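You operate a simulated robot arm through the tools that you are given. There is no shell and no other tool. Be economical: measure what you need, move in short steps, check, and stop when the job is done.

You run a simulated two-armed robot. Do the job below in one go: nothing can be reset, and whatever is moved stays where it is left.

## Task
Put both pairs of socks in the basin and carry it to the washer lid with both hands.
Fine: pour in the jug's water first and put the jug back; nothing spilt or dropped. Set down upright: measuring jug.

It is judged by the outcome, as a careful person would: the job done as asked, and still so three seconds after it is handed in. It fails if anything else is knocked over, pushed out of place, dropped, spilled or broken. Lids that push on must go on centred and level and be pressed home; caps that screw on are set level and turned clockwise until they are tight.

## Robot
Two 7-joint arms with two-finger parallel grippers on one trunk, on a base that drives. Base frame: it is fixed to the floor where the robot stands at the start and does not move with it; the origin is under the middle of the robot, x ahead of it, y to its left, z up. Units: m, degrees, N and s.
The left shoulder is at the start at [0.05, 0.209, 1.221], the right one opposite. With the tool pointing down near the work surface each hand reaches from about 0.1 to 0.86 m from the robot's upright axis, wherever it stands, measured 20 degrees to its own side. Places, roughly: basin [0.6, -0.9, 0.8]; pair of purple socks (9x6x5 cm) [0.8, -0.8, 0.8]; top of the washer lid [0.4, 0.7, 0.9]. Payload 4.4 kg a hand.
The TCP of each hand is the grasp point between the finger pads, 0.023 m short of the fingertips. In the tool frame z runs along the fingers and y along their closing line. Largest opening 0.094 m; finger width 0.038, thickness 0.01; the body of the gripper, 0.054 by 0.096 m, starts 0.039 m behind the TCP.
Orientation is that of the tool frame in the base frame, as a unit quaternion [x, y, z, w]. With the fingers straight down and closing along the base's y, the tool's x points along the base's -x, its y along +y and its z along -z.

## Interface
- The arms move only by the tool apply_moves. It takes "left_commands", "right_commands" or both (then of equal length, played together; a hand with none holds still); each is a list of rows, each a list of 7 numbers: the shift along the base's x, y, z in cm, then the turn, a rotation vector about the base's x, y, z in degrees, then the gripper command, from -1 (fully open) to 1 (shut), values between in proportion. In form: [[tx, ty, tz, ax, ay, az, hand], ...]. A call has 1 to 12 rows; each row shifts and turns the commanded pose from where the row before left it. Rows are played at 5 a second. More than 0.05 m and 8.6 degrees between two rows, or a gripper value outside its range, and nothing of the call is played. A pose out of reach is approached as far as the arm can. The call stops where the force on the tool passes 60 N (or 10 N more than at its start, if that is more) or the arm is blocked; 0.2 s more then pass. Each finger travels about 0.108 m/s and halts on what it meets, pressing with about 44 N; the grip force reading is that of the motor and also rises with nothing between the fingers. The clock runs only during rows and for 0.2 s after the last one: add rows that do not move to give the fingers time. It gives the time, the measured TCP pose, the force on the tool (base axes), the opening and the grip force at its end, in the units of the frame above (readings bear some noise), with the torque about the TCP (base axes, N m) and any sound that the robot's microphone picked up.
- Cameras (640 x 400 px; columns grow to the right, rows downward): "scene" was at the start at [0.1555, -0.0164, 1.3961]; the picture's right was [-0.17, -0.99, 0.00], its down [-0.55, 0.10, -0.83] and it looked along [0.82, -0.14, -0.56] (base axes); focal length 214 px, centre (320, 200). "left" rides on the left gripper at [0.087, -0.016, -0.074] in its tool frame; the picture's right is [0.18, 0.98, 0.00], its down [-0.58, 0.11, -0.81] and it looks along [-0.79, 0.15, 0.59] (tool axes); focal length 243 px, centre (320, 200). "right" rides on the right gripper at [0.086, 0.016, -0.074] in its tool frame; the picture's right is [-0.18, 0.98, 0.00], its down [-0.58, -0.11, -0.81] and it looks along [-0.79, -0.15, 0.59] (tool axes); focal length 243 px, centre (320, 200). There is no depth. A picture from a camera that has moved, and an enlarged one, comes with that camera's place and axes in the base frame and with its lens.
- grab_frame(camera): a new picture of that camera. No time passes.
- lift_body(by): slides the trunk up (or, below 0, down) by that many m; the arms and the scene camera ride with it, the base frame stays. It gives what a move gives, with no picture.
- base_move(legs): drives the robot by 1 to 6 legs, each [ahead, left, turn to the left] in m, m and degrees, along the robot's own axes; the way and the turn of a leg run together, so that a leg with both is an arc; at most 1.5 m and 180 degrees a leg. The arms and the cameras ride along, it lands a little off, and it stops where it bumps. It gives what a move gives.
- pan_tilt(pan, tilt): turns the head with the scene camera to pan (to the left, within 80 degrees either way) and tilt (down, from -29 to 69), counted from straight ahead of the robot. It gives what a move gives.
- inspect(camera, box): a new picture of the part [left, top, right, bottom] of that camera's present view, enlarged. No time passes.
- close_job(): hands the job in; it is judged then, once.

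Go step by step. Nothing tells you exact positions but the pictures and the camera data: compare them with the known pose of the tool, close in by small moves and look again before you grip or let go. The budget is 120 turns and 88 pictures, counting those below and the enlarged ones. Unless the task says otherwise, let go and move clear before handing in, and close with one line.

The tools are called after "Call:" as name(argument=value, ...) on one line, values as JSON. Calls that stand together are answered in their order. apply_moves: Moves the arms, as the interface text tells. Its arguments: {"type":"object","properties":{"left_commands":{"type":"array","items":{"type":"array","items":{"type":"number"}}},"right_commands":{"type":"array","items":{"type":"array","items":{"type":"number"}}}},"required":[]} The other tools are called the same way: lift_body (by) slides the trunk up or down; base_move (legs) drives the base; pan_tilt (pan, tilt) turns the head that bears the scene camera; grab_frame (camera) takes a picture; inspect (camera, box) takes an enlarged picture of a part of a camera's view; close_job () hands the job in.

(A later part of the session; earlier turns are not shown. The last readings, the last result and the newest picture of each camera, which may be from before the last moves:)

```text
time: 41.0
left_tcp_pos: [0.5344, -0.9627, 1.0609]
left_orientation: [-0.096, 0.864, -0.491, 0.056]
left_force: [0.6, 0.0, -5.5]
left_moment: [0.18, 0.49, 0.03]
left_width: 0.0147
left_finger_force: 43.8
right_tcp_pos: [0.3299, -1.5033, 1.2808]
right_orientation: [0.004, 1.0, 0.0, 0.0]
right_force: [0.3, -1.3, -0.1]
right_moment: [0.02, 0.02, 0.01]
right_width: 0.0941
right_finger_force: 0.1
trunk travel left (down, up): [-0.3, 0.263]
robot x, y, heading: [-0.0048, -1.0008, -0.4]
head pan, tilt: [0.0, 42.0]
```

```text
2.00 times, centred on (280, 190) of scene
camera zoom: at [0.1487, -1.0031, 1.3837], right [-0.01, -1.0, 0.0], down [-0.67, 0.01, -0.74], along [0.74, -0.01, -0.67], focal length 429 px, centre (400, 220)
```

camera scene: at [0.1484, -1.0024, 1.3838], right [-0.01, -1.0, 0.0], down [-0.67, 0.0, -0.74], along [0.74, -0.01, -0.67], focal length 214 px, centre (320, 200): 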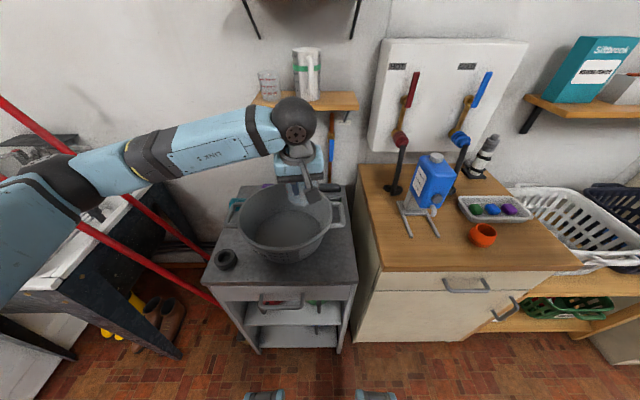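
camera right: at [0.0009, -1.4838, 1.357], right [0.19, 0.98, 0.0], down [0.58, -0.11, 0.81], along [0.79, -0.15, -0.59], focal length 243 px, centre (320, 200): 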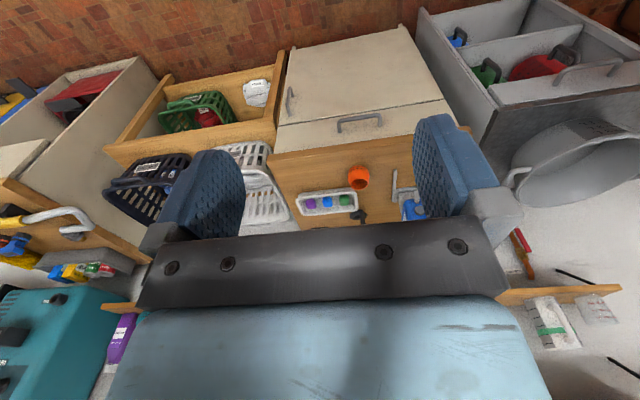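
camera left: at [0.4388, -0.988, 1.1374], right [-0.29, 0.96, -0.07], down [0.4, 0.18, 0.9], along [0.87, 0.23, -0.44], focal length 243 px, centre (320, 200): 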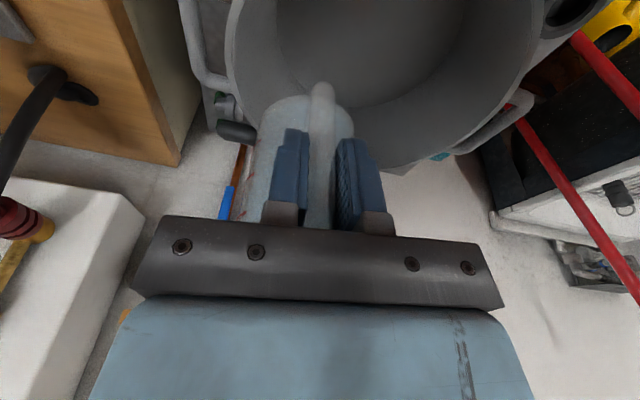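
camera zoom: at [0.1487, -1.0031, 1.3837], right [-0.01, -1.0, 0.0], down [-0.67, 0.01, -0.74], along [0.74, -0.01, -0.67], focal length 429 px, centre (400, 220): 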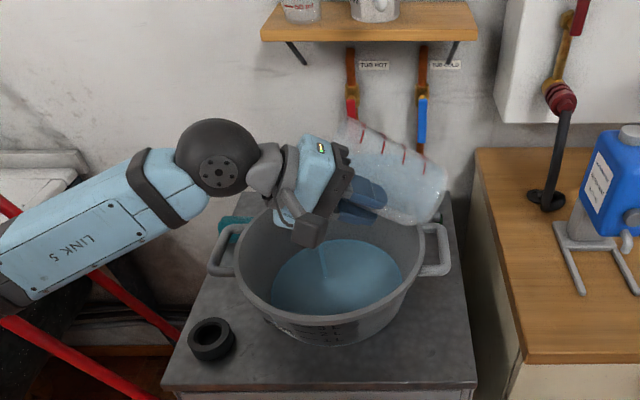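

Water is flowing into the basin's centre. I'll continue tilting well past horizontal.

Call:
apply_moves(left_commands=[[0, 0, 0, -4, 0, 0, 1], [0, 0, 0, 0, 0, 0, 1], [0, 0, 0, -4, 0, 0, 1], [0, 0, 0, 0, 0, 0, 1], [0, 0, 0, -5, 0, 0, 1], [0, 0, 0, 0, 0, 0, 1], [0, 0, 0, -5, 0, 0, 1], [0, 0, 0, 0, 0, 0, 1], [0, 0, 0, -5, 0, 0, 1], [0, 0, 0, -5, 0, 0, 1], [0, 0, 0, 0, 0, 0, 1], [0, 0, 0, 0, 0, 0, 1]])

Call:
apply_moves(left_commands=[[0, 0, 0, -5, 0, 0, 1], [0, 0, 0, -5, 0, 0, 1], [0, 0, 0, -5, 0, 0, 1], [0, 0, 0, 0, 0, 0, 1], [0, 0, 0, 0, 0, 0, 1], [0, 0, 0, 0, 0, 0, 1], [0, 0, 0, 0, 0, 0, 1]])

Call:
inspect(camera="scene", box=[190, 90, 370, 290])

```text
time: 43.6
left_tcp_pos: [0.5352, -0.9628, 1.0616]
left_orientation: [-0.106, 0.72, -0.686, 0.032]
left_force: [0.7, -0.1, -2.0]
left_moment: [0.09, 0.14, 0.01]
left_width: 0.0146
left_finger_force: 44.2
right_tcp_pos: [0.3294, -1.504, 1.2825]
right_orientation: [0.005, 1.0, 0.0, 0.001]
right_force: [0.2, 0.1, -0.3]
right_moment: [0.0, -0.02, 0.04]
right_width: 0.094
right_finger_force: 0.0
trunk travel left (down, up): [-0.3, 0.263]
robot x, y, heading: [-0.0045, -1.0013, -0.3]
head pan, tilt: [0.0, 42.0]
```

```text
time: 45.2
left_tcp_pos: [0.534, -0.9617, 1.0613]
left_orientation: [0.109, -0.624, 0.773, -0.017]
left_force: [0.0, -0.9, -1.2]
left_moment: [0.07, 0.06, -0.03]
left_width: 0.0147
left_finger_force: 44.2
right_tcp_pos: [0.3293, -1.5033, 1.2827]
right_orientation: [0.004, 1.0, 0.0, 0.0]
right_force: [0.2, -0.4, -0.6]
right_moment: [-0.03, 0.02, 0.04]
right_width: 0.094
right_finger_force: 0.1
trunk travel left (down, up): [-0.3, 0.263]
robot x, y, heading: [-0.0002, -1.0004, -0.7]
head pan, tilt: [0.0, 42.0]
```

```text
2.00 times, centred on (280, 190) of scene
camera zoom: at [0.1481, -1.0032, 1.3838], right [-0.01, -1.0, 0.0], down [-0.67, 0.01, -0.74], along [0.74, -0.01, -0.67], focal length 429 px, centre (400, 220)
```

zoom: 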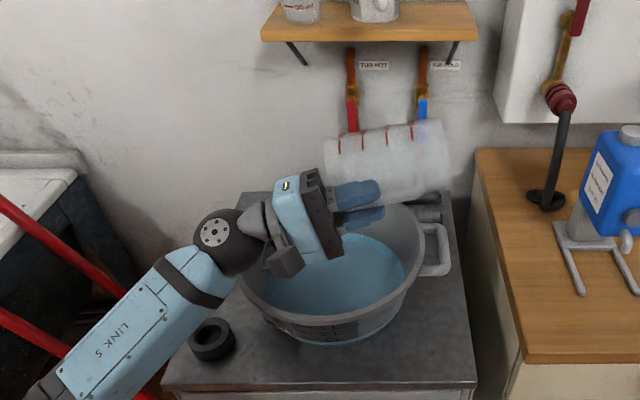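

The jug looks empty and weighs about 1.2 N. I'll let it drip a moment, then turn it upright while rising.

Call:
apply_moves(left_commands=[[0, 0, 1, 0, 0, 0, 1], [0, 0, 1, 0, 0, 0, 1], [0, 0, 0, 0, 0, 0, 1], [0, 0, 0, 0, 0, 0, 1], [0, 0, 0, 0, 0, 0, 1], [0, 0, 0, 0, 0, 0, 1], [0, 0, 0, 0, 0, 0, 1]])

Call:
apply_moves(left_commands=[[0, 0, 0.5, 8.4, 0, 0, 1], [0, 0, 0.5, 8.4, 0, 0, 1], [0, 0, 0.5, 8.4, 0, 0, 1], [0, 0, 0.5, 8.4, 0, 0, 1], [0, 0, 0, 8.4, 0, 0, 1], [0, 0, 0, 8.4, 0, 0, 1], [0, 0, 0, 8.4, 0, 0, 1], [0, 0, 0, 8.4, 0, 0, 1], [0, 0, 0, 8.4, 0, 0, 1], [0, 0, 0, 8.4, 0, 0, 1], [0, 0, 0, 8.4, 0, 0, 1], [0, 0, 0, 8.4, 0, 0, 1]])

Call:
apply_moves(left_commands=[[0, 4, 0, 0, 0, 0, 1], [0, 4, 0, 0, 0, 0, 1], [0, 4, 0, 0, 0, 0, 1], [0, 4, 0, 0, 0, 0, 1], [0, 4, 0, 0, 0, 0, 1], [0, 4, 0, 0, 0, 0, 1], [0, 0, 0, 0, 0, 0, 1]])

Call:
grab_frame(camera="scene")

Call:
inspect(camera="scene", box=[190, 130, 370, 290])

```text
time: 46.8
left_tcp_pos: [0.5354, -0.9638, 1.0823]
left_orientation: [0.11, -0.624, 0.774, -0.017]
left_force: [0.6, -0.1, -2.1]
left_moment: [0.05, 0.09, -0.01]
left_width: 0.0145
left_finger_force: 43.4
right_tcp_pos: [0.3295, -1.5025, 1.281]
right_orientation: [0.005, 1.0, 0.0, 0.0]
right_force: [-0.2, -0.4, -0.2]
right_moment: [-0.02, 0.02, 0.01]
right_width: 0.0941
right_finger_force: 0.1
trunk travel left (down, up): [-0.3, 0.263]
robot x, y, heading: [-0.0039, -0.9991, -0.6]
head pan, tilt: [0.0, 42.0]
```

```text
time: 49.4
left_tcp_pos: [0.5344, -0.9637, 1.1007]
left_orientation: [-0.057, 0.994, -0.011, 0.095]
left_force: [-0.6, -0.4, -1.2]
left_moment: [0.01, 0.09, 0.01]
left_width: 0.0147
left_finger_force: 43.4
right_tcp_pos: [0.3291, -1.5051, 1.2818]
right_orientation: [0.004, 1.0, 0.0, 0.0]
right_force: [-0.9, -1.1, -0.8]
right_moment: [-0.01, 0.0, -0.01]
right_width: 0.0941
right_finger_force: 0.1
trunk travel left (down, up): [-0.3, 0.263]
robot x, y, heading: [-0.001, -1.0045, -0.6]
head pan, tilt: [0.0, 42.0]
```

```text
time: 51.0
left_tcp_pos: [0.536, -0.7233, 1.1009]
left_orientation: [-0.056, 0.994, -0.012, 0.096]
left_force: [0.6, -0.4, -1.6]
left_moment: [0.05, 0.12, 0.03]
left_width: 0.0148
left_finger_force: 44.1
right_tcp_pos: [0.3291, -1.5043, 1.2816]
right_orientation: [0.005, 1.0, 0.001, 0.0]
right_force: [-0.2, -0.8, -0.4]
right_moment: [0.01, 0.01, -0.01]
right_width: 0.094
right_finger_force: 0.0
trunk travel left (down, up): [-0.3, 0.263]
robot x, y, heading: [-0.0043, -1.0, -0.4]
head pan, tilt: [0.0, 42.0]
```

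```text
50 pictures are left
camera scene: at [0.1485, -1.0042, 1.3838], right [-0.01, -1.0, 0.0], down [-0.67, 0.01, -0.74], along [0.74, -0.01, -0.67], focal length 214 px, centre (320, 200)
```

scene: 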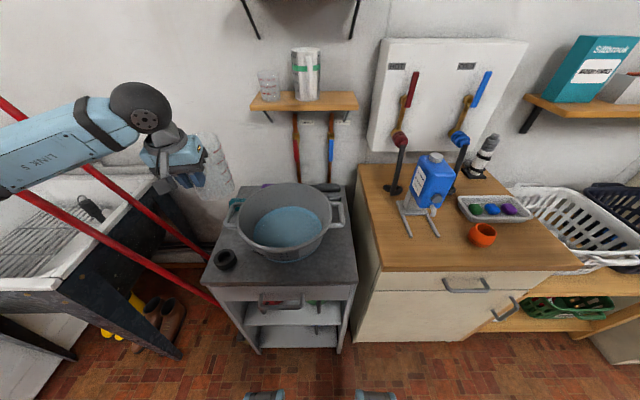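

```text
2.50 times, centred on (280, 210) of scene
camera zoom: at [0.1485, -1.0042, 1.3838], right [-0.01, -1.0, 0.0], down [-0.67, 0.01, -0.74], along [0.74, -0.01, -0.67], focal length 536 px, centre (420, 175)
```

zoom: 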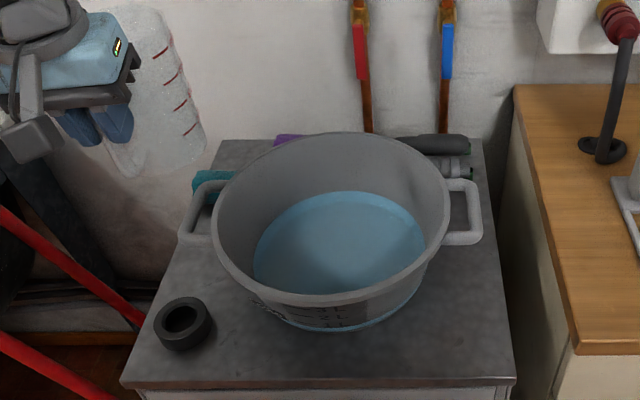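

The basin holds the water and the cabinet top is dry. Now I'll take the empty jug back: retreat, drive left, and go forward to the sink.

Call:
base_move(legs=[[-0.27, 0, 0], [0, 0.9, 0.4]])

Call:
pan_tilt(pan=20, tilt=45)

Call:
grab_frame(camera="scene")

```text
time: 60.8
left_tcp_pos: [0.2729, 0.1827, 1.0999]
left_orientation: [-0.056, 0.994, -0.012, 0.097]
left_force: [0.1, 0.5, -0.7]
left_moment: [-0.01, 0.13, 0.0]
left_width: 0.0146
left_finger_force: 44.1
right_tcp_pos: [0.066, -0.598, 1.2812]
right_orientation: [0.005, 1.0, 0.0, -0.001]
right_force: [0.7, -0.1, 0.4]
right_moment: [-0.04, -0.03, -0.02]
right_width: 0.0938
right_finger_force: 0.0
trunk travel left (down, up): [-0.3, 0.263]
robot x, y, heading: [-0.2665, -0.0956, -0.6]
head pan, tilt: [0.0, 42.0]
```

```text
time: 61.6
left_tcp_pos: [0.2743, 0.1831, 1.1008]
left_orientation: [-0.056, 0.994, -0.012, 0.096]
left_force: [-0.6, -0.2, -1.3]
left_moment: [-0.06, 0.1, -0.04]
left_width: 0.0147
left_finger_force: 43.9
right_tcp_pos: [0.0651, -0.597, 1.2816]
right_orientation: [0.005, 1.0, 0.0, 0.0]
right_force: [0.5, 0.3, 0.7]
right_moment: [0.02, -0.03, 0.04]
right_width: 0.094
right_finger_force: 0.1
trunk travel left (down, up): [-0.3, 0.263]
robot x, y, heading: [-0.2684, -0.0903, -0.7]
head pan, tilt: [20.0, 45.0]
```

```text
48 pictures are left
camera scene: at [-0.1212, -0.0689, 1.3795], right [0.33, -0.94, 0.0], down [-0.67, -0.23, -0.71], along [0.67, 0.23, -0.71], focal length 214 px, centre (320, 200)
```

scene: 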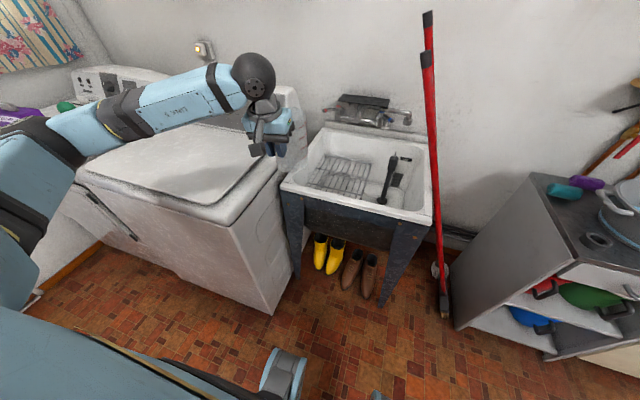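

Call:
base_move(legs=[[0.25, 0, 0.6]])

```text
time: 63.5
left_tcp_pos: [0.5202, 0.1895, 1.1011]
left_orientation: [-0.061, 0.993, -0.011, 0.097]
left_force: [-0.6, -0.1, -1.6]
left_moment: [-0.01, 0.09, -0.02]
left_width: 0.0147
left_finger_force: 44.4
right_tcp_pos: [0.3217, -0.5945, 1.2807]
right_orientation: [-0.001, 1.0, 0.0, 0.0]
right_force: [0.3, -0.3, -1.2]
right_moment: [0.01, 0.02, 0.0]
right_width: 0.0941
right_finger_force: 0.0
trunk travel left (down, up): [-0.3, 0.263]
robot x, y, heading: [-0.0161, -0.0954, -0.0]
head pan, tilt: [20.0, 45.0]
```

Call:
apply_moves(left_commands=[[2.3, -2.6, 0, 0, 0, 0, 1], [2.3, -2.7, 0, 0, 0, 0, 1], [2.2, -2.7, 0, 0, 0, 0, 1], [0, 0, -4, 0, 0, 0, 1], [0, 0, -4, 0, 0, 0, 1], [0, 0, -4, 0, 0, 0, 1], [0, 0, -4, 0, 0, 0, 1], [0, 0, -4, 0, 0, 0, 1], [0, 0, -4, 0, 0, 0, 1], [0, 0, 0, 0, 0, 0, 1]])

Call:
inspect(camera="scene", box=[260, 100, 460, 225])

Call:
grab_frame(camera="left")

```text
time: 65.7
left_tcp_pos: [0.5863, 0.1096, 0.8626]
left_orientation: [-0.062, 0.993, -0.012, 0.095]
left_force: [0.4, -0.5, -1.2]
left_moment: [0.0, 0.11, 0.0]
left_width: 0.0144
left_finger_force: 43.8
right_tcp_pos: [0.3213, -0.593, 1.281]
right_orientation: [0.0, 1.0, 0.0, -0.001]
right_force: [0.1, 0.4, 0.7]
right_moment: [0.02, 0.03, 0.01]
right_width: 0.0944
right_finger_force: 0.0
trunk travel left (down, up): [-0.3, 0.263]
robot x, y, heading: [-0.0161, -0.0963, 0.0]
head pan, tilt: [20.0, 45.0]
```

```text
3.20 times, centred on (360, 162) of scene
camera zoom: at [0.1276, -0.0683, 1.3796], right [0.34, -0.94, 0.0], down [-0.66, -0.24, -0.71], along [0.66, 0.24, -0.71], focal length 686 px, centre (192, 320)
```

zoom: 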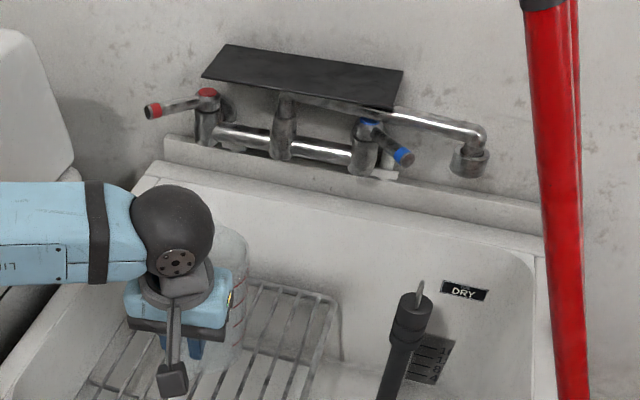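

```text
46 pictures are left
camera left: at [0.4902, 0.0819, 0.9205], right [-0.3, 0.95, -0.07], down [0.4, 0.19, 0.9], along [0.87, 0.24, -0.44], focal length 243 px, centre (320, 200)
```

left: 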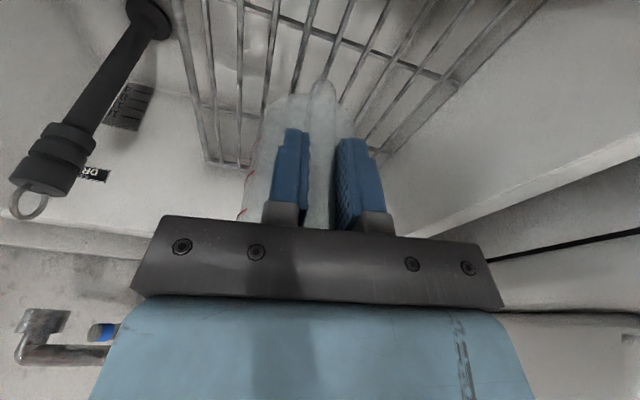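

Call:
apply_moves(left_commands=[[0, 0, -3, 0, 0, 0, 1], [0.1, 0, -2, 0, 0, 0, 1], [0, 0, -0.4, 0, 0, 0, 1], [0, 0, -0.3, 0, 0, 0, 1], [0, 0, 0, 0, 0, 0, 1]])

```text
time: 66.9
left_tcp_pos: [0.588, 0.1075, 0.8075]
left_orientation: [-0.061, 0.993, -0.012, 0.098]
left_force: [-0.8, -0.4, 15.9]
left_moment: [0.81, -1.38, -0.03]
left_width: 0.0147
left_finger_force: 44.2
right_tcp_pos: [0.3183, -0.595, 1.2802]
right_orientation: [0.0, 1.0, 0.0, 0.002]
right_force: [0.0, -0.1, 0.2]
right_moment: [-0.04, 0.01, -0.02]
right_width: 0.0939
right_finger_force: 0.1
trunk travel left (down, up): [-0.3, 0.263]
robot x, y, heading: [-0.0164, -0.0982, 0.1]
head pan, tilt: [20.0, 45.0]
```

Contact with the rack under the jug's centre. I'll ease off slightly and open.

Call:
apply_moves(left_commands=[[0, 0, 0.2, 0, 0, 0, 1], [0, 0, 0, 0, 0, 0, 0.6], [0, 0, 0, 0, 0, 0, 0.4], [0, 0, 0, 0, 0, 0, 0], [0, 0, 0, 0, 0, 0, -0.4], [0, 0, 0, 0, 0, 0, -0.4], [0, 0, 0, 0, 0, 0, -0.4]])

Call:
grab_frame(camera="left")

```text
time: 68.5
left_tcp_pos: [0.5887, 0.1087, 0.805]
left_orientation: [-0.062, 0.993, -0.011, 0.096]
left_force: [0.2, -0.3, -0.1]
left_moment: [0.02, -0.03, -0.01]
left_width: 0.0661
left_finger_force: 0.0
right_tcp_pos: [0.3201, -0.5943, 1.2819]
right_orientation: [-0.001, 1.0, -0.001, 0.001]
right_force: [1.0, 0.1, -0.4]
right_moment: [0.02, 0.03, -0.01]
right_width: 0.0938
right_finger_force: 0.1
trunk travel left (down, up): [-0.3, 0.263]
robot x, y, heading: [-0.0201, -0.0944, 0.2]
head pan, tilt: [20.0, 45.0]
```

```text
45 pictures are left
camera left: at [0.4921, 0.0821, 0.8649], right [-0.3, 0.95, -0.07], down [0.4, 0.19, 0.9], along [0.87, 0.24, -0.44], focal length 243 px, centre (320, 200)
```

left: 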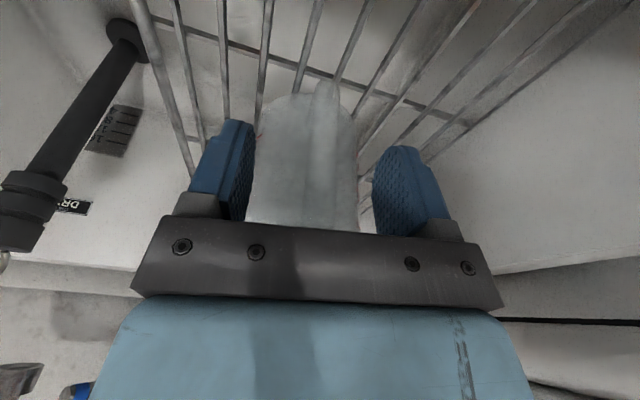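

The jug stands on its own. I'll raise the hand straight out and check.

Call:
apply_moves(left_commands=[[-0.3, 0, 2, 0, 0, 0, -0.4], [-0.3, 0, 2, 0, 0, 0, -0.4], [0, 0, 4, 0, 0, 0, -0.4], [0, 0, 4, 0, 0, 0, -0.4], [0, 0, 4, 0, 0, 0, -0.4], [0, 0, 4, 0, 0, 0, -0.4], [0, 0, 4, 0, 0, 0, -0.4], [-4, 0, 3, 0, 0, 0, -0.4], [-4, 0, 0, 0, 0, 0, -0.4], [0, 0, 0, 0, -5.5, 0, -0.4], [0, 0, 0, 0, -5.5, 0, -0.4], [0, 0, 0, 0, 0, 0, -1]])

Call:
base_move(legs=[[-0.25, 0, 0]])

Call:
inspect(camera="scene", box=[240, 80, 440, 240])

```text
time: 71.1
left_tcp_pos: [0.5044, 0.1101, 1.0763]
left_orientation: [-0.06, 0.98, -0.018, 0.191]
left_force: [0.3, 1.3, 0.1]
left_moment: [0.04, -0.02, 0.03]
left_width: 0.0941
left_finger_force: 0.1
right_tcp_pos: [0.3221, -0.5943, 1.2814]
right_orientation: [-0.001, 1.0, 0.0, 0.0]
right_force: [0.2, 0.2, 0.8]
right_moment: [-0.02, -0.03, 0.02]
right_width: 0.0939
right_finger_force: 0.0
trunk travel left (down, up): [-0.3, 0.263]
robot x, y, heading: [-0.0171, -0.0921, -0.1]
head pan, tilt: [20.0, 45.0]
```

```text
time: 72.9
left_tcp_pos: [0.2595, 0.1066, 1.0755]
left_orientation: [-0.058, 0.98, -0.018, 0.19]
left_force: [-0.6, 0.8, -0.6]
left_moment: [-0.02, -0.02, -0.03]
left_width: 0.0941
left_finger_force: 0.0
right_tcp_pos: [0.0742, -0.596, 1.282]
right_orientation: [0.0, 1.0, 0.0, -0.001]
right_force: [0.2, -1.0, 0.4]
right_moment: [-0.01, 0.0, 0.01]
right_width: 0.0939
right_finger_force: 0.1
trunk travel left (down, up): [-0.3, 0.263]
robot x, y, heading: [-0.2601, -0.0946, -0.3]
head pan, tilt: [20.0, 45.0]
```

```text
2.50 times, centred on (340, 160) of scene
camera zoom: at [-0.117, -0.0687, 1.3796], right [0.34, -0.94, 0.0], down [-0.66, -0.24, -0.71], along [0.67, 0.24, -0.71], focal length 536 px, centre (270, 300)
```

zoom: 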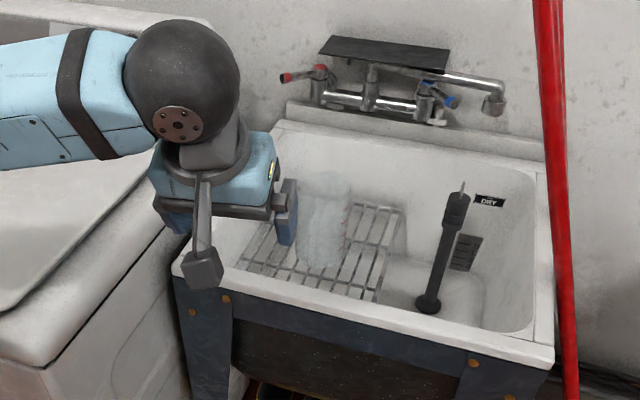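

The jug is upright in its old place on the rack. I'll level the hand (pitch back, yaw −90° so the fingers close along x) and drive to the cabinet for the socks.

Call:
apply_moves(left_commands=[[0, 0, 2, 0, 7.3, 0, -1], [0, 0, 2, 0, 7.3, 0, -1], [0, 0, 2, 0, 7.4, 0, -1], [0, 0, 0, 0, 0, -7.5, -1], [0, 0, 0, 0, 0, -8.5, -1], [0, 0, 0, 0, 0, -8.5, -1], [0, 0, 0, 0, 0, -8.5, -1], [0, 0, 0, 0, 0, -8.5, -1], [0, 0, 0, 0, 0, -8.5, -1]])

Call:
apply_moves(left_commands=[[0, 0, 0, 0, 0, -8.5, -1], [0, 0, 0, 0, 0, -8.5, -1], [0, 0, 0, 0, 0, -8.5, -1], [0, 0, 0, 0, 0, -8.5, -1], [0, 0, 0, 0, 0, -8.5, -1], [0, 0, 0, 0, 0, -4.5, -1]])

Call:
base_move(legs=[[0, -0.95, 0], [0.31, 0, 0.3]])

Call:
pan_tilt(pan=10, tilt=42)

Call:
grab_frame(camera="scene")

Call:
grab_frame(camera="left")

```text
time: 74.9
left_tcp_pos: [0.2589, 0.1061, 1.1355]
left_orientation: [0.369, 0.93, -0.006, -0.002]
left_force: [-0.2, 0.5, -0.6]
left_moment: [0.03, 0.0, 0.02]
left_width: 0.0941
left_finger_force: 0.2
right_tcp_pos: [0.0744, -0.5956, 1.2813]
right_orientation: [0.001, 1.0, 0.0, 0.0]
right_force: [0.8, -0.4, 0.4]
right_moment: [-0.02, 0.0, 0.01]
right_width: 0.094
right_finger_force: 0.0
trunk travel left (down, up): [-0.3, 0.263]
robot x, y, heading: [-0.2621, -0.0956, -0.3]
head pan, tilt: [20.0, 45.0]
```

```text
time: 76.3
left_tcp_pos: [0.2592, 0.1066, 1.1352]
left_orientation: [0.518, 0.855, -0.005, -0.004]
left_force: [-0.4, -0.3, -0.2]
left_moment: [0.03, 0.0, 0.01]
left_width: 0.0941
left_finger_force: 0.0
left hand out of reach, approached as far as the arm can: row 3, 4, 5
right_tcp_pos: [0.074, -0.5954, 1.2814]
right_orientation: [0.001, 1.0, 0.001, -0.001]
right_force: [-0.1, 1.0, -1.0]
right_moment: [0.02, 0.02, -0.01]
right_width: 0.0938
right_finger_force: 0.1
trunk travel left (down, up): [-0.3, 0.263]
robot x, y, heading: [-0.2622, -0.0993, -0.3]
head pan, tilt: [20.0, 45.0]
```

```text
time: 86.7
left_tcp_pos: [0.5703, -0.8395, 1.1354]
left_orientation: [0.513, 0.859, -0.006, -0.004]
left_force: [0.5, 0.8, 0.5]
left_moment: [0.01, 0.0, 0.0]
left_width: 0.0941
left_finger_force: 0.0
right_tcp_pos: [0.3933, -1.5445, 1.2806]
right_orientation: [-0.006, 1.0, -0.001, 0.0]
right_force: [-0.1, -0.5, -0.5]
right_moment: [0.0, 0.0, 0.01]
right_width: 0.0939
right_finger_force: 0.1
trunk travel left (down, up): [-0.3, 0.263]
robot x, y, heading: [0.0523, -1.0473, 0.7]
head pan, tilt: [20.0, 45.0]
```

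```text
time: 87.4
left_tcp_pos: [0.5696, -0.8393, 1.1354]
left_orientation: [0.513, 0.858, -0.005, -0.003]
left_force: [-0.1, 0.0, -0.1]
left_moment: [-0.03, 0.02, 0.02]
left_width: 0.0939
left_finger_force: 0.1
right_tcp_pos: [0.394, -1.544, 1.2817]
right_orientation: [-0.005, 1.0, 0.0, 0.0]
right_force: [0.1, 0.0, 0.1]
right_moment: [0.0, 0.01, -0.02]
right_width: 0.094
right_finger_force: 0.1
trunk travel left (down, up): [-0.3, 0.263]
robot x, y, heading: [0.0558, -1.0466, 0.6]
head pan, tilt: [10.0, 42.0]
```

```text
43 pictures are left
camera scene: at [0.202, -1.0317, 1.3838], right [0.18, -0.98, 0.0], down [-0.66, -0.12, -0.74], along [0.73, 0.14, -0.67], focal length 214 px, centre (320, 200)
```

scene: 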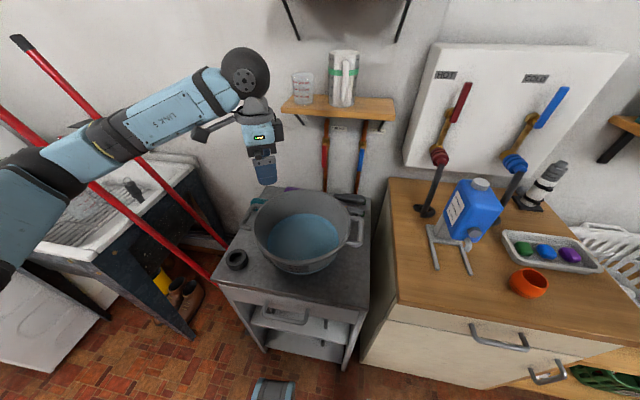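

```text
42 pictures are left
camera left: at [0.516, -0.7707, 1.2114], right [0.78, 0.63, -0.01], down [0.38, -0.46, 0.8], along [0.5, -0.63, -0.59], focal length 243 px, centre (320, 200)
```

left: 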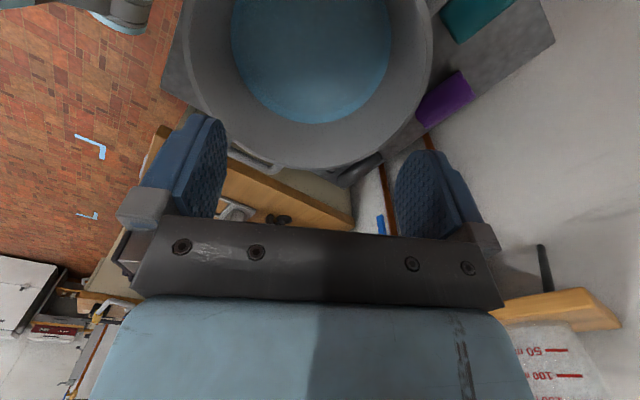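

The purple sock is at about (0.827, −0.821) and the teal at about (0.74, −0.725), both lying nearly along y. The yaw hit a limit in that direction, so I'll rotate the hand the other way to about +77°.

Call:
apply_moves(left_commands=[[0, 0, 0, 0, 0, 8.4, -1], [0, 0, 0, 0, 0, 8.4, -1], [0, 0, 0, 0, 0, 8.4, -1], [0, 0, 0, 0, 0, 8.4, -1], [0, 0, 0, 0, 0, 8.4, -1], [0, 0, 0, 0, 0, 8.4, -1], [0, 0, 0, 0, 0, 8.4, -1], [0, 0, 0, 0, 0, 8.4, -1], [0, 0, 0, 0, 0, 8.4, -1]])

Call:
apply_moves(left_commands=[[1, 1, 0, 0, 0, 8.4, -1], [2, 1, 0, 0, 0, 8.4, -1], [2, 1, 0, 0, 0, 8.4, -1], [2, 1, 0, 0, 0, 8.4, -1], [2, 1, 0, 0, 0, 8.4, -1], [2, 1, 0, 0, 0, 8.4, -1], [2, 1, 0, 0, 0, 8.4, -1], [0, 0, 0, 0, 0, 6, -1], [0, 0, 0, -7, 0, 0, -1], [0, 0, 0, -7, 0, 0, -1], [0, 0, 0, -6, 0, 0, -1]])

Call:
grab_frame(camera="left")

Call:
grab_frame(camera="scene")

```text
time: 89.4
left_tcp_pos: [0.5699, -0.8391, 1.1355]
left_orientation: [-0.122, 0.992, -0.007, 0.001]
left_force: [-0.2, 0.2, 0.4]
left_moment: [0.0, -0.01, -0.01]
left_width: 0.0937
left_finger_force: 0.0
right_tcp_pos: [0.3928, -1.5427, 1.2809]
right_orientation: [-0.006, 1.0, 0.0, 0.0]
right_force: [-0.3, -0.7, 0.7]
right_moment: [0.0, 0.01, -0.01]
right_width: 0.094
right_finger_force: 0.1
trunk travel left (down, up): [-0.3, 0.263]
robot x, y, heading: [0.0555, -1.0422, 0.8]
head pan, tilt: [10.0, 42.0]
```

```text
time: 91.8
left_tcp_pos: [0.6986, -0.7685, 1.1343]
left_orientation: [-0.625, 0.76, -0.14, -0.107]
left_force: [0.1, 0.5, -0.3]
left_moment: [0.0, -0.04, 0.0]
left_width: 0.0941
left_finger_force: 0.1
right_tcp_pos: [0.3941, -1.5422, 1.2816]
right_orientation: [-0.005, 1.0, 0.0, 0.0]
right_force: [-0.3, 0.3, 0.7]
right_moment: [-0.05, 0.02, -0.01]
right_width: 0.0939
right_finger_force: 0.2
trunk travel left (down, up): [-0.3, 0.263]
robot x, y, heading: [0.0489, -1.0463, 0.5]
head pan, tilt: [10.0, 42.0]
```

```text
41 pictures are left
camera left: at [0.6978, -0.8256, 1.2368], right [-1.0, 0.01, -0.02], down [0.0, 0.83, 0.55], along [0.02, 0.55, -0.83], focal length 243 px, centre (320, 200)
```

left: 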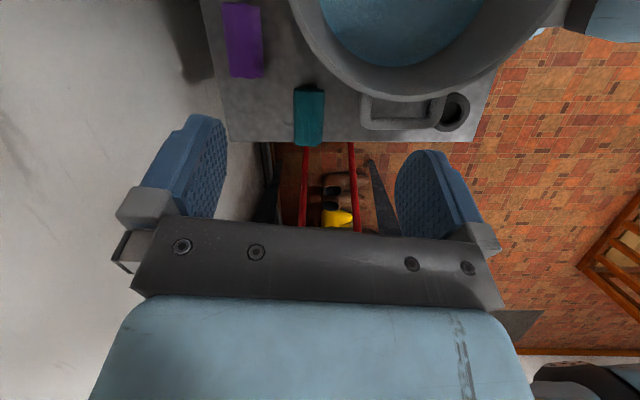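

```text
40 pictures are left
camera scene: at [0.202, -1.0313, 1.3839], right [0.18, -0.98, 0.0], down [-0.66, -0.12, -0.74], along [0.73, 0.14, -0.67], focal length 214 px, centre (320, 200)
```

scene: 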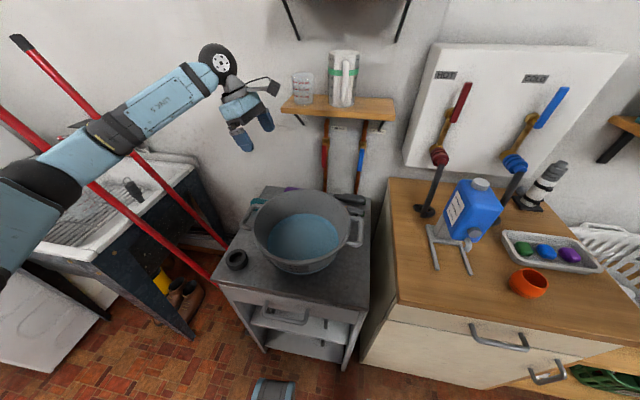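

The view from above shows both socks aligned with the fingers. Teal is at (0.722, −0.72), so I'll take it first and stage above it.

Call:
apply_moves(left_commands=[[1, 2, -3, 0, 0, 0, -0.6], [1.3, 2.8, -3, 0, 0, 0, -0.6], [0, 0, -4, 0, 0, 0, -0.6], [0, 0, -4, 0, 0, 0, -0.6], [0, 0, -4, 0, 0, 0, -0.6], [0, 0, 0, 0, 0, 0, -0.6]])

Call:
grab_frame(camera="left")

```text
time: 93.2
left_tcp_pos: [0.7223, -0.7218, 0.9566]
left_orientation: [-0.626, 0.76, -0.14, -0.106]
left_force: [-0.4, 0.3, 1.1]
left_moment: [-0.01, 0.02, 0.0]
left_width: 0.0753
left_finger_force: 0.1
right_tcp_pos: [0.3925, -1.5432, 1.2818]
right_orientation: [-0.006, 1.0, 0.0, -0.001]
right_force: [0.0, 1.0, -0.2]
right_moment: [0.02, 0.03, -0.03]
right_width: 0.0939
right_finger_force: 0.1
trunk travel left (down, up): [-0.3, 0.263]
robot x, y, heading: [0.0518, -1.0507, 0.4]
head pan, tilt: [10.0, 42.0]
```

```text
39 pictures are left
camera left: at [0.72, -0.7788, 1.0576], right [-1.0, 0.01, -0.02], down [0.0, 0.83, 0.55], along [0.02, 0.55, -0.83], focal length 243 px, centre (320, 200)
```

left: 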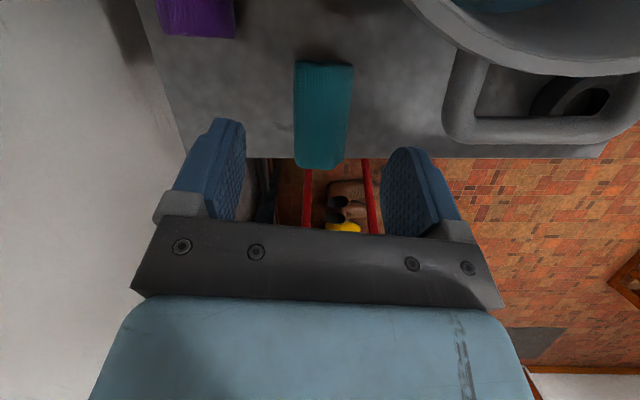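

Teal sock is centred under the fingers. Descending and gripping.

Call:
apply_moves(left_commands=[[0, 0, -4, 0, 0, 0, -0.6], [0, 0, -4, 0, 0, 0, -0.6], [0, 0, -3, 0, 0, 0, -0.6], [0, 0, -1, 0, 0, 0, -0.6], [0, 0, 0, 0, 0, 0, 0], [0, 0, 0, 0, 0, 0, 0.5], [0, 0, 0, 0, 0, 0, 0.5], [0, 0, 0, 0, 0, 0, 0.5]])

Call:
grab_frame(camera="left")

```text
time: 94.2
left_tcp_pos: [0.7224, -0.7188, 0.85]
left_orientation: [-0.625, 0.76, -0.145, -0.102]
left_force: [-29.6, -5.5, 36.9]
left_moment: [0.42, 2.15, 0.55]
left_width: 0.0609
left_finger_force: 16.1
right_tcp_pos: [0.3899, -1.5428, 1.2825]
right_orientation: [-0.006, 1.0, 0.001, 0.002]
right_force: [-0.2, 0.1, -0.2]
right_moment: [-0.04, 0.03, -0.04]
right_width: 0.0939
right_finger_force: 0.0
trunk travel left (down, up): [-0.3, 0.263]
robot x, y, heading: [0.0513, -1.0448, 0.6]
head pan, tilt: [10.0, 42.0]
stopped in row 5 (left hand): the force on the tool passed its limit at 73 N (the readings are from after the stop); the commanded pose is now the measured one
```

```text
38 pictures are left
camera left: at [0.7197, -0.7752, 0.9528], right [-1.0, 0.0, -0.03], down [-0.01, 0.84, 0.55], along [0.03, 0.55, -0.84], focal length 243 px, centre (320, 200)
```

left: 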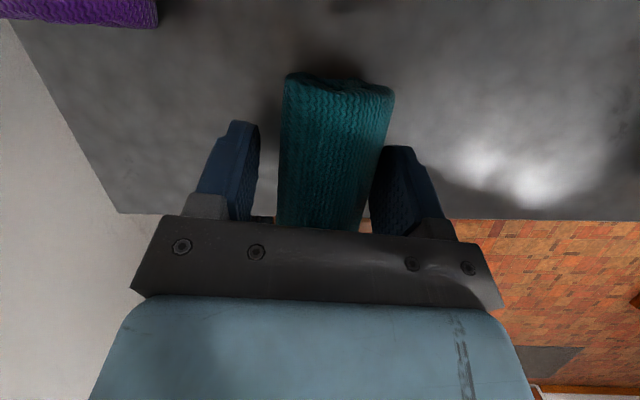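

The −x finger is pressing on the sock's edge; the sock sits about 1 cm further toward −x. I'll lift, re-centre, and look again.

Call:
apply_moves(left_commands=[[0, 0, 2, 0, 0, 0, -0.6], [0, 0, 2, 0, 0, 0, -0.6], [-0.9, 0, 0, 0, 0, 0, -0.6], [0, 0, 0, 0, 0, 0, -0.6]])

Call:
grab_frame(camera="left")

Call:
inspect(camera="scene", box=[200, 120, 400, 300])

```text
time: 95.2
left_tcp_pos: [0.7162, -0.7176, 0.8833]
left_orientation: [-0.627, 0.759, -0.143, -0.103]
left_force: [0.3, 0.5, 0.0]
left_moment: [0.02, 0.02, -0.02]
left_width: 0.0751
left_finger_force: 0.0
right_tcp_pos: [0.3935, -1.542, 1.2808]
right_orientation: [-0.005, 1.0, -0.001, 0.0]
right_force: [0.1, -0.3, -0.3]
right_moment: [0.0, 0.04, 0.0]
right_width: 0.0939
right_finger_force: 0.1
trunk travel left (down, up): [-0.3, 0.263]
robot x, y, heading: [0.0512, -1.0479, 0.6]
head pan, tilt: [10.0, 42.0]
```

```text
37 pictures are left
camera left: at [0.7144, -0.7745, 0.9851], right [-1.0, 0.0, -0.03], down [-0.01, 0.83, 0.55], along [0.02, 0.55, -0.83], focal length 243 px, centre (320, 200)
```

left: 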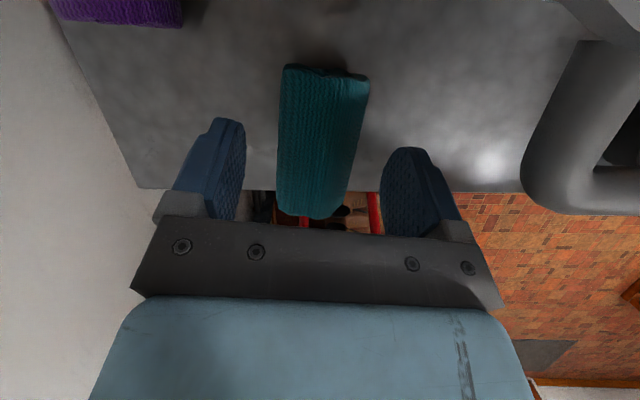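

```text
2.22 times, centred on (300, 210) of scene
camera zoom: at [0.2016, -1.0318, 1.3839], right [0.18, -0.98, 0.0], down [-0.66, -0.12, -0.74], along [0.73, 0.14, -0.67], focal length 477 px, centre (364, 178)
```

zoom: 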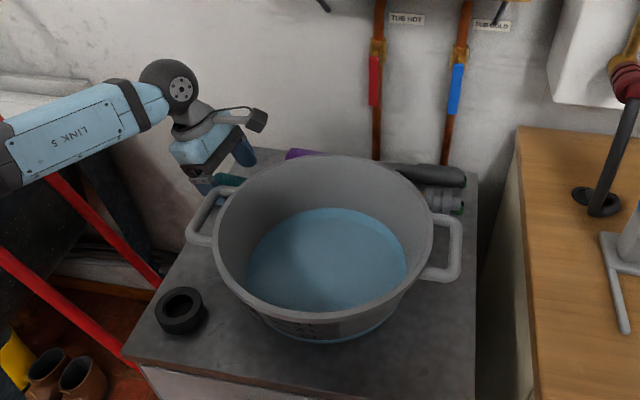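

The sock is now centred (x≈0.715). I'll open a bit more and descend with short steps before closing.

Call:
apply_moves(left_commands=[[-0.2, 0, 0, 0, 0, 0, -0.8], [0, 0, -2, 0, 0, 0, -0.8], [0, 0, -1.5, 0, 0, 0, -0.8], [0, 0, -1, 0, 0, 0, -0.8], [0, 0, 0, 0, 0, 0, -0.8]])

Call:
grab_frame(camera="left")

```text
time: 96.4
left_tcp_pos: [0.7177, -0.7183, 0.853]
left_orientation: [-0.626, 0.758, -0.152, -0.098]
left_force: [-14.4, -3.7, 36.8]
left_moment: [0.55, 2.29, 0.43]
left_width: 0.0895
left_finger_force: 5.1
right_tcp_pos: [0.3911, -1.5437, 1.2814]
right_orientation: [-0.006, 1.0, 0.0, 0.002]
right_force: [0.9, -0.2, 0.0]
right_moment: [-0.02, 0.01, 0.01]
right_width: 0.094
right_finger_force: 0.1
trunk travel left (down, up): [-0.3, 0.263]
robot x, y, heading: [0.0499, -1.0462, 0.9]
head pan, tilt: [10.0, 42.0]
stopped in row 5 (left hand): the force on the tool passed its limit at 65 N (the readings are from after the stop); the commanded pose is now the measured one
```

```text
35 pictures are left
camera left: at [0.7144, -0.7743, 0.9548], right [-1.0, 0.0, -0.04], down [-0.03, 0.84, 0.55], along [0.03, 0.55, -0.84], focal length 243 px, centre (320, 200)
```

left: 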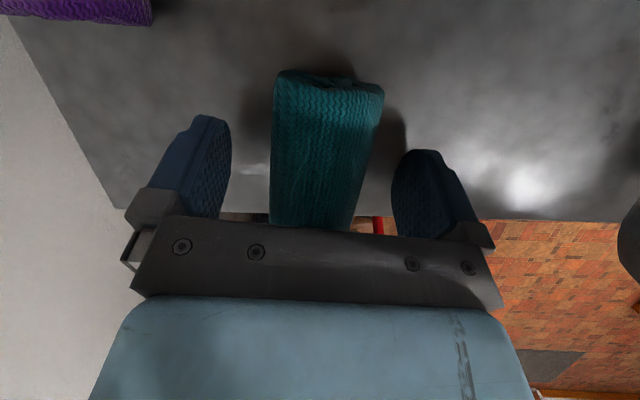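

The fingertip has reached the cabinet top (z≈0.825), so the height is already right. I'll rise half a centimetre and close.

Call:
apply_moves(left_commands=[[-0.2, 0, 0.7, 0, 0, 0, -0.8], [0, 0, 0, 0, 0, 0, -0.2], [0, 0, 0, 0, 0, 0, 0.3], [0, 0, 0, 0, 0, 0, 0.6], [0, 0, 0, 0, 0, 0, 0.6], [0, 0, 0, 0, 0, 0, 0.6]])

```text
time: 97.8
left_tcp_pos: [0.7174, -0.7151, 0.852]
left_orientation: [-0.627, 0.758, -0.148, -0.1]
left_force: [0.1, -0.6, -0.1]
left_moment: [0.01, 0.03, 0.02]
left_width: 0.0589
left_finger_force: 43.8
right_tcp_pos: [0.3932, -1.542, 1.2815]
right_orientation: [-0.007, 1.0, 0.0, 0.0]
right_force: [0.4, -0.2, 0.6]
right_moment: [0.02, 0.01, -0.01]
right_width: 0.0941
right_finger_force: 0.1
trunk travel left (down, up): [-0.3, 0.263]
robot x, y, heading: [0.0478, -1.0488, 0.6]
head pan, tilt: [10.0, 42.0]
```

Gripped (59 mm). Lifting, moving over the basin, and lowering into it.

Call:
apply_moves(left_commands=[[0, 0, 4, 0, 0, 0, 0.7], [0, 0, 4, 0, 0, 0, 0.7], [0, 0, 4, 0, 0, 0, 0.7], [0, 0, 4, 0, 0, 0, 0.7], [0, 0, 3, 0, 0, 0, 0.7], [-2.5, -4, 0, 0, 0, 0, 0.7], [-2.5, -4, 0, 0, 0, 0, 0.7], [-2.5, -4, 0, 0, 0, 0, 0.7], [-2.5, -3, 0, 0, 0, 0, 0.7], [0, 0, 0, 0, 0, 0, 0.7]])

Call:
grab_frame(camera="left")

Call:
inspect(camera="scene", box=[200, 120, 400, 300])

```text
time: 100.0
left_tcp_pos: [0.6165, -0.8653, 1.0428]
left_orientation: [-0.627, 0.758, -0.148, -0.1]
left_force: [-0.4, 0.5, -0.5]
left_moment: [0.01, -0.01, -0.02]
left_width: 0.0578
left_finger_force: 43.8
right_tcp_pos: [0.3938, -1.5421, 1.2825]
right_orientation: [-0.005, 1.0, -0.001, -0.001]
right_force: [0.2, -0.1, -0.2]
right_moment: [0.01, -0.04, -0.01]
right_width: 0.0938
right_finger_force: 0.0
trunk travel left (down, up): [-0.3, 0.263]
robot x, y, heading: [0.0489, -1.0475, 0.6]
head pan, tilt: [10.0, 42.0]
```

```text
34 pictures are left
camera left: at [0.614, -0.9224, 1.1449], right [-1.0, 0.0, -0.03], down [-0.02, 0.84, 0.55], along [0.03, 0.55, -0.84], focal length 243 px, centre (320, 200)
```

left: 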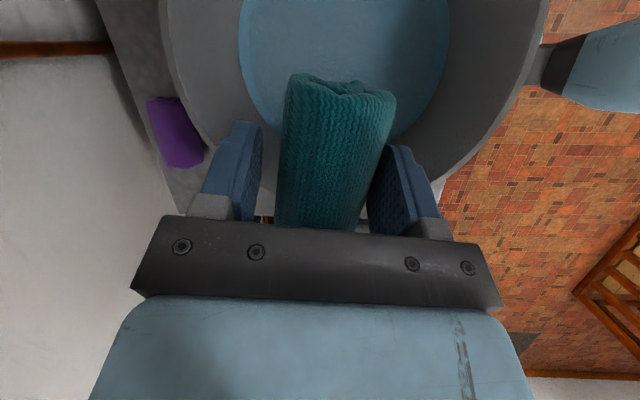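

```text
2.22 times, centred on (300, 210) of scene
camera zoom: at [0.202, -1.0308, 1.3838], right [0.18, -0.98, 0.0], down [-0.66, -0.12, -0.74], along [0.73, 0.14, -0.67], focal length 477 px, centre (364, 178)
```

zoom: 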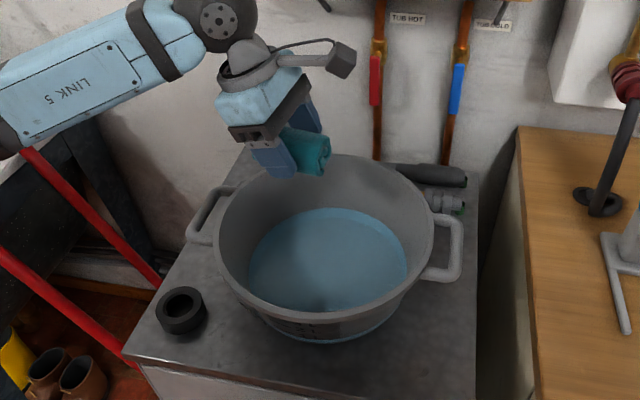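

The basin centre refines to about (0.584, −0.905). Lowering the teal sock into its right-rear half, close to the water.

Call:
apply_moves(left_commands=[[0.3, -3, 0, 0, 0, 0, 0.7], [0, 0, -4, 0, 0, 0, 0.7], [0, 0, -4, 0, 0, 0, 0.7], [0, 0, -4, 0, 0, 0, 0.7], [0, 0, -2, 0, 0, 0, 0.7], [0, 0, -1.5, 0, 0, 0, 0.7], [0, 0, 0, 0, 0, 0, 0.7]])

Call:
inspect(camera="scene", box=[200, 120, 400, 300])

```text
time: 101.6
left_tcp_pos: [0.6194, -0.8945, 0.8891]
left_orientation: [-0.627, 0.758, -0.148, -0.1]
left_force: [0.4, 0.3, 0.0]
left_moment: [0.0, 0.02, -0.01]
left_width: 0.0582
left_finger_force: 43.8
right_tcp_pos: [0.3952, -1.5418, 1.2817]
right_orientation: [-0.006, 1.0, 0.0, 0.0]
right_force: [-0.1, 0.7, -0.1]
right_moment: [-0.01, 0.0, -0.02]
right_width: 0.0941
right_finger_force: 0.0
trunk travel left (down, up): [-0.3, 0.263]
robot x, y, heading: [0.0518, -1.0446, 0.7]
head pan, tilt: [10.0, 42.0]
```

```text
2.22 times, centred on (300, 210) of scene
camera zoom: at [0.2016, -1.0312, 1.3838], right [0.18, -0.98, 0.0], down [-0.66, -0.12, -0.74], along [0.73, 0.14, -0.67], focal length 477 px, centre (364, 178)
```

zoom: 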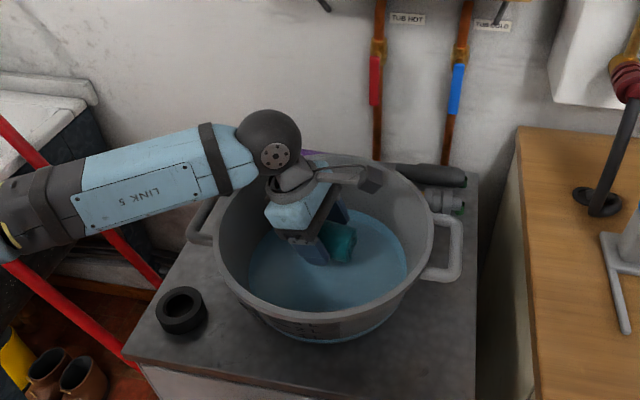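

Call:
apply_moves(left_commands=[[0, 0, -1, 0, 0, 0, 0.7], [0, 0, 0, 0, 0, 0, 0.2], [0, 0, 0, 0, 0, 0, -0.5], [0, 0, 0, 0, 0, 0, -0.5], [0, 0, 3, 0, 0, 0, -0.5], [0, 0, 4, 0, 0, 0, -0.5], [0, 0, 4, 0, 0, 0, -0.5], [0, 0, 4, 0, 0, 0, -0.5], [3, 2, 2, 0, 0, 0, -0.5], [4, 1.5, 0, 0, 0, 0, -0.5], [4, 1.5, 0, 0, 0, 0, -0.5], [4, 1, 0, 0, 0, 0, -0.7]])

Call:
apply_moves(left_commands=[[4.2, 1, 0, 0, 0, 0, -0.7], [0, 0, 0, 0, 0, 0, -0.7]])

Call:
grab_frame(camera="left")

Call:
inspect(camera="scene", box=[200, 120, 400, 300])

```text
time: 104.2
left_tcp_pos: [0.7703, -0.8357, 1.0441]
left_orientation: [-0.627, 0.759, -0.147, -0.1]
left_force: [0.3, 0.3, 0.4]
left_moment: [0.0, -0.03, 0.0]
left_width: 0.0798
left_finger_force: 0.0
right_tcp_pos: [0.3955, -1.5427, 1.2801]
right_orientation: [-0.006, 1.0, 0.0, 0.0]
right_force: [0.9, -0.7, 0.6]
right_moment: [-0.02, 0.01, 0.0]
right_width: 0.0941
right_finger_force: 0.1
trunk travel left (down, up): [-0.3, 0.263]
robot x, y, heading: [0.0514, -1.0437, 0.6]
head pan, tilt: [10.0, 42.0]
```

```text
time: 104.5
left_tcp_pos: [0.7856, -0.8297, 1.0435]
left_orientation: [-0.622, 0.764, -0.141, -0.104]
left_force: [-41.4, 8.2, -2.4]
left_moment: [-0.83, -4.32, 0.4]
left_width: 0.0798
left_finger_force: 0.0
right_tcp_pos: [0.394, -1.5418, 1.282]
right_orientation: [-0.007, 1.0, 0.001, 0.0]
right_force: [0.6, 0.0, -0.9]
right_moment: [-0.01, 0.03, -0.04]
right_width: 0.094
right_finger_force: 0.0
trunk travel left (down, up): [-0.3, 0.263]
robot x, y, heading: [0.0527, -1.0473, 0.9]
head pan, tilt: [10.0, 42.0]
stopped in row 1 (left hand): the force on the tool passed its limit at 131 N (the readings are from after the stop); the commanded pose is now the measured one
```

```text
31 pictures are left
camera left: at [0.7823, -0.8873, 1.1447], right [-1.0, 0.02, -0.03], down [0.0, 0.83, 0.55], along [0.03, 0.55, -0.83], focal length 243 px, centre (320, 200)
```

left: 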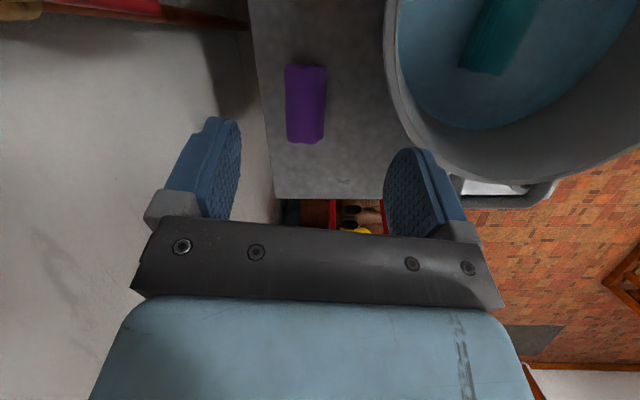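

```text
2.22 times, centred on (300, 210) of scene
camera zoom: at [0.1999, -1.0309, 1.3841], right [0.19, -0.98, 0.0], down [-0.66, -0.13, -0.74], along [0.73, 0.14, -0.67], focal length 477 px, centre (364, 178)
```

zoom: 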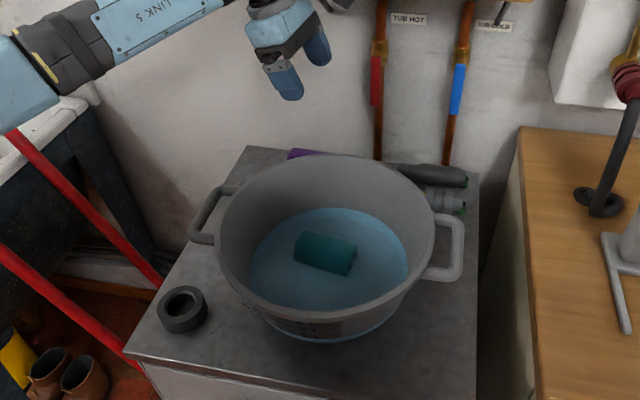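

The teal sock is in the basin. The hand bumped something at about z 1.15 toward the wall, probably the shelf, so I'll back off and check it.

Call:
apply_moves(left_commands=[[-3, 0, 0, 0, 0, 0, -0.7], [-2, 2, 0, 0, 0, 0, -0.7]])

Call:
grab_frame(camera="scene")

Call:
inspect(camera="scene", box=[200, 20, 420, 160])

```text
time: 105.1
left_tcp_pos: [0.7372, -0.8083, 1.0419]
left_orientation: [-0.622, 0.763, -0.143, -0.103]
left_force: [0.4, 0.1, 0.2]
left_moment: [-0.02, 0.05, 0.0]
left_width: 0.0799
left_finger_force: 0.0
right_tcp_pos: [0.3935, -1.5412, 1.2811]
right_orientation: [-0.007, 1.0, 0.0, 0.0]
right_force: [-0.2, 0.2, 0.0]
right_moment: [-0.02, 0.04, 0.0]
right_width: 0.0942
right_finger_force: 0.1
trunk travel left (down, up): [-0.3, 0.263]
robot x, y, heading: [0.0491, -1.0491, 0.6]
head pan, tilt: [10.0, 42.0]
```

```text
29 pictures are left
camera scene: at [0.2018, -1.0299, 1.3838], right [0.19, -0.98, 0.0], down [-0.66, -0.13, -0.74], along [0.73, 0.14, -0.67], focal length 214 px, centre (320, 200)
```

scene: 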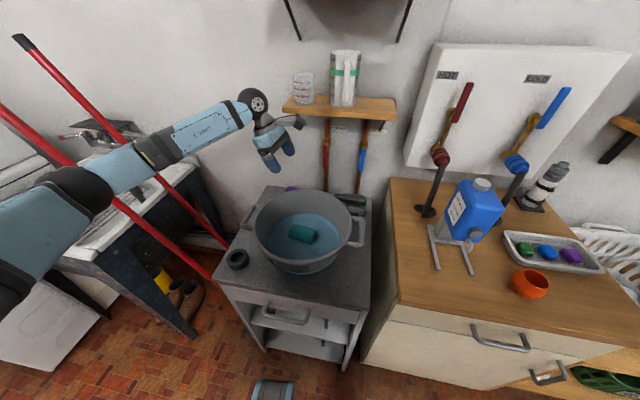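

```text
2.86 times, centred on (310, 90) of scene
camera zoom: at [0.2018, -1.0299, 1.3838], right [0.19, -0.98, 0.0], down [-0.66, -0.13, -0.74], along [0.73, 0.14, -0.67], focal length 613 px, centre (349, 514)
```

zoom: 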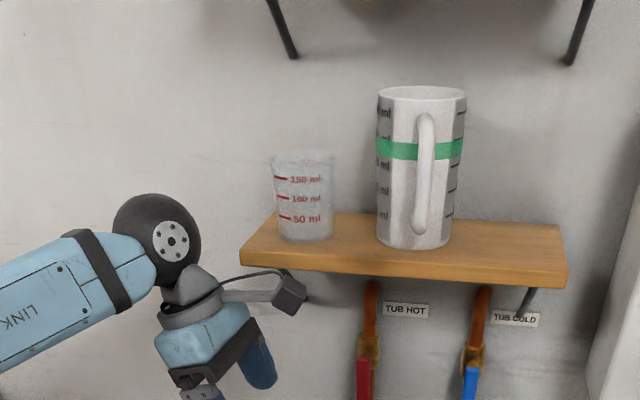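

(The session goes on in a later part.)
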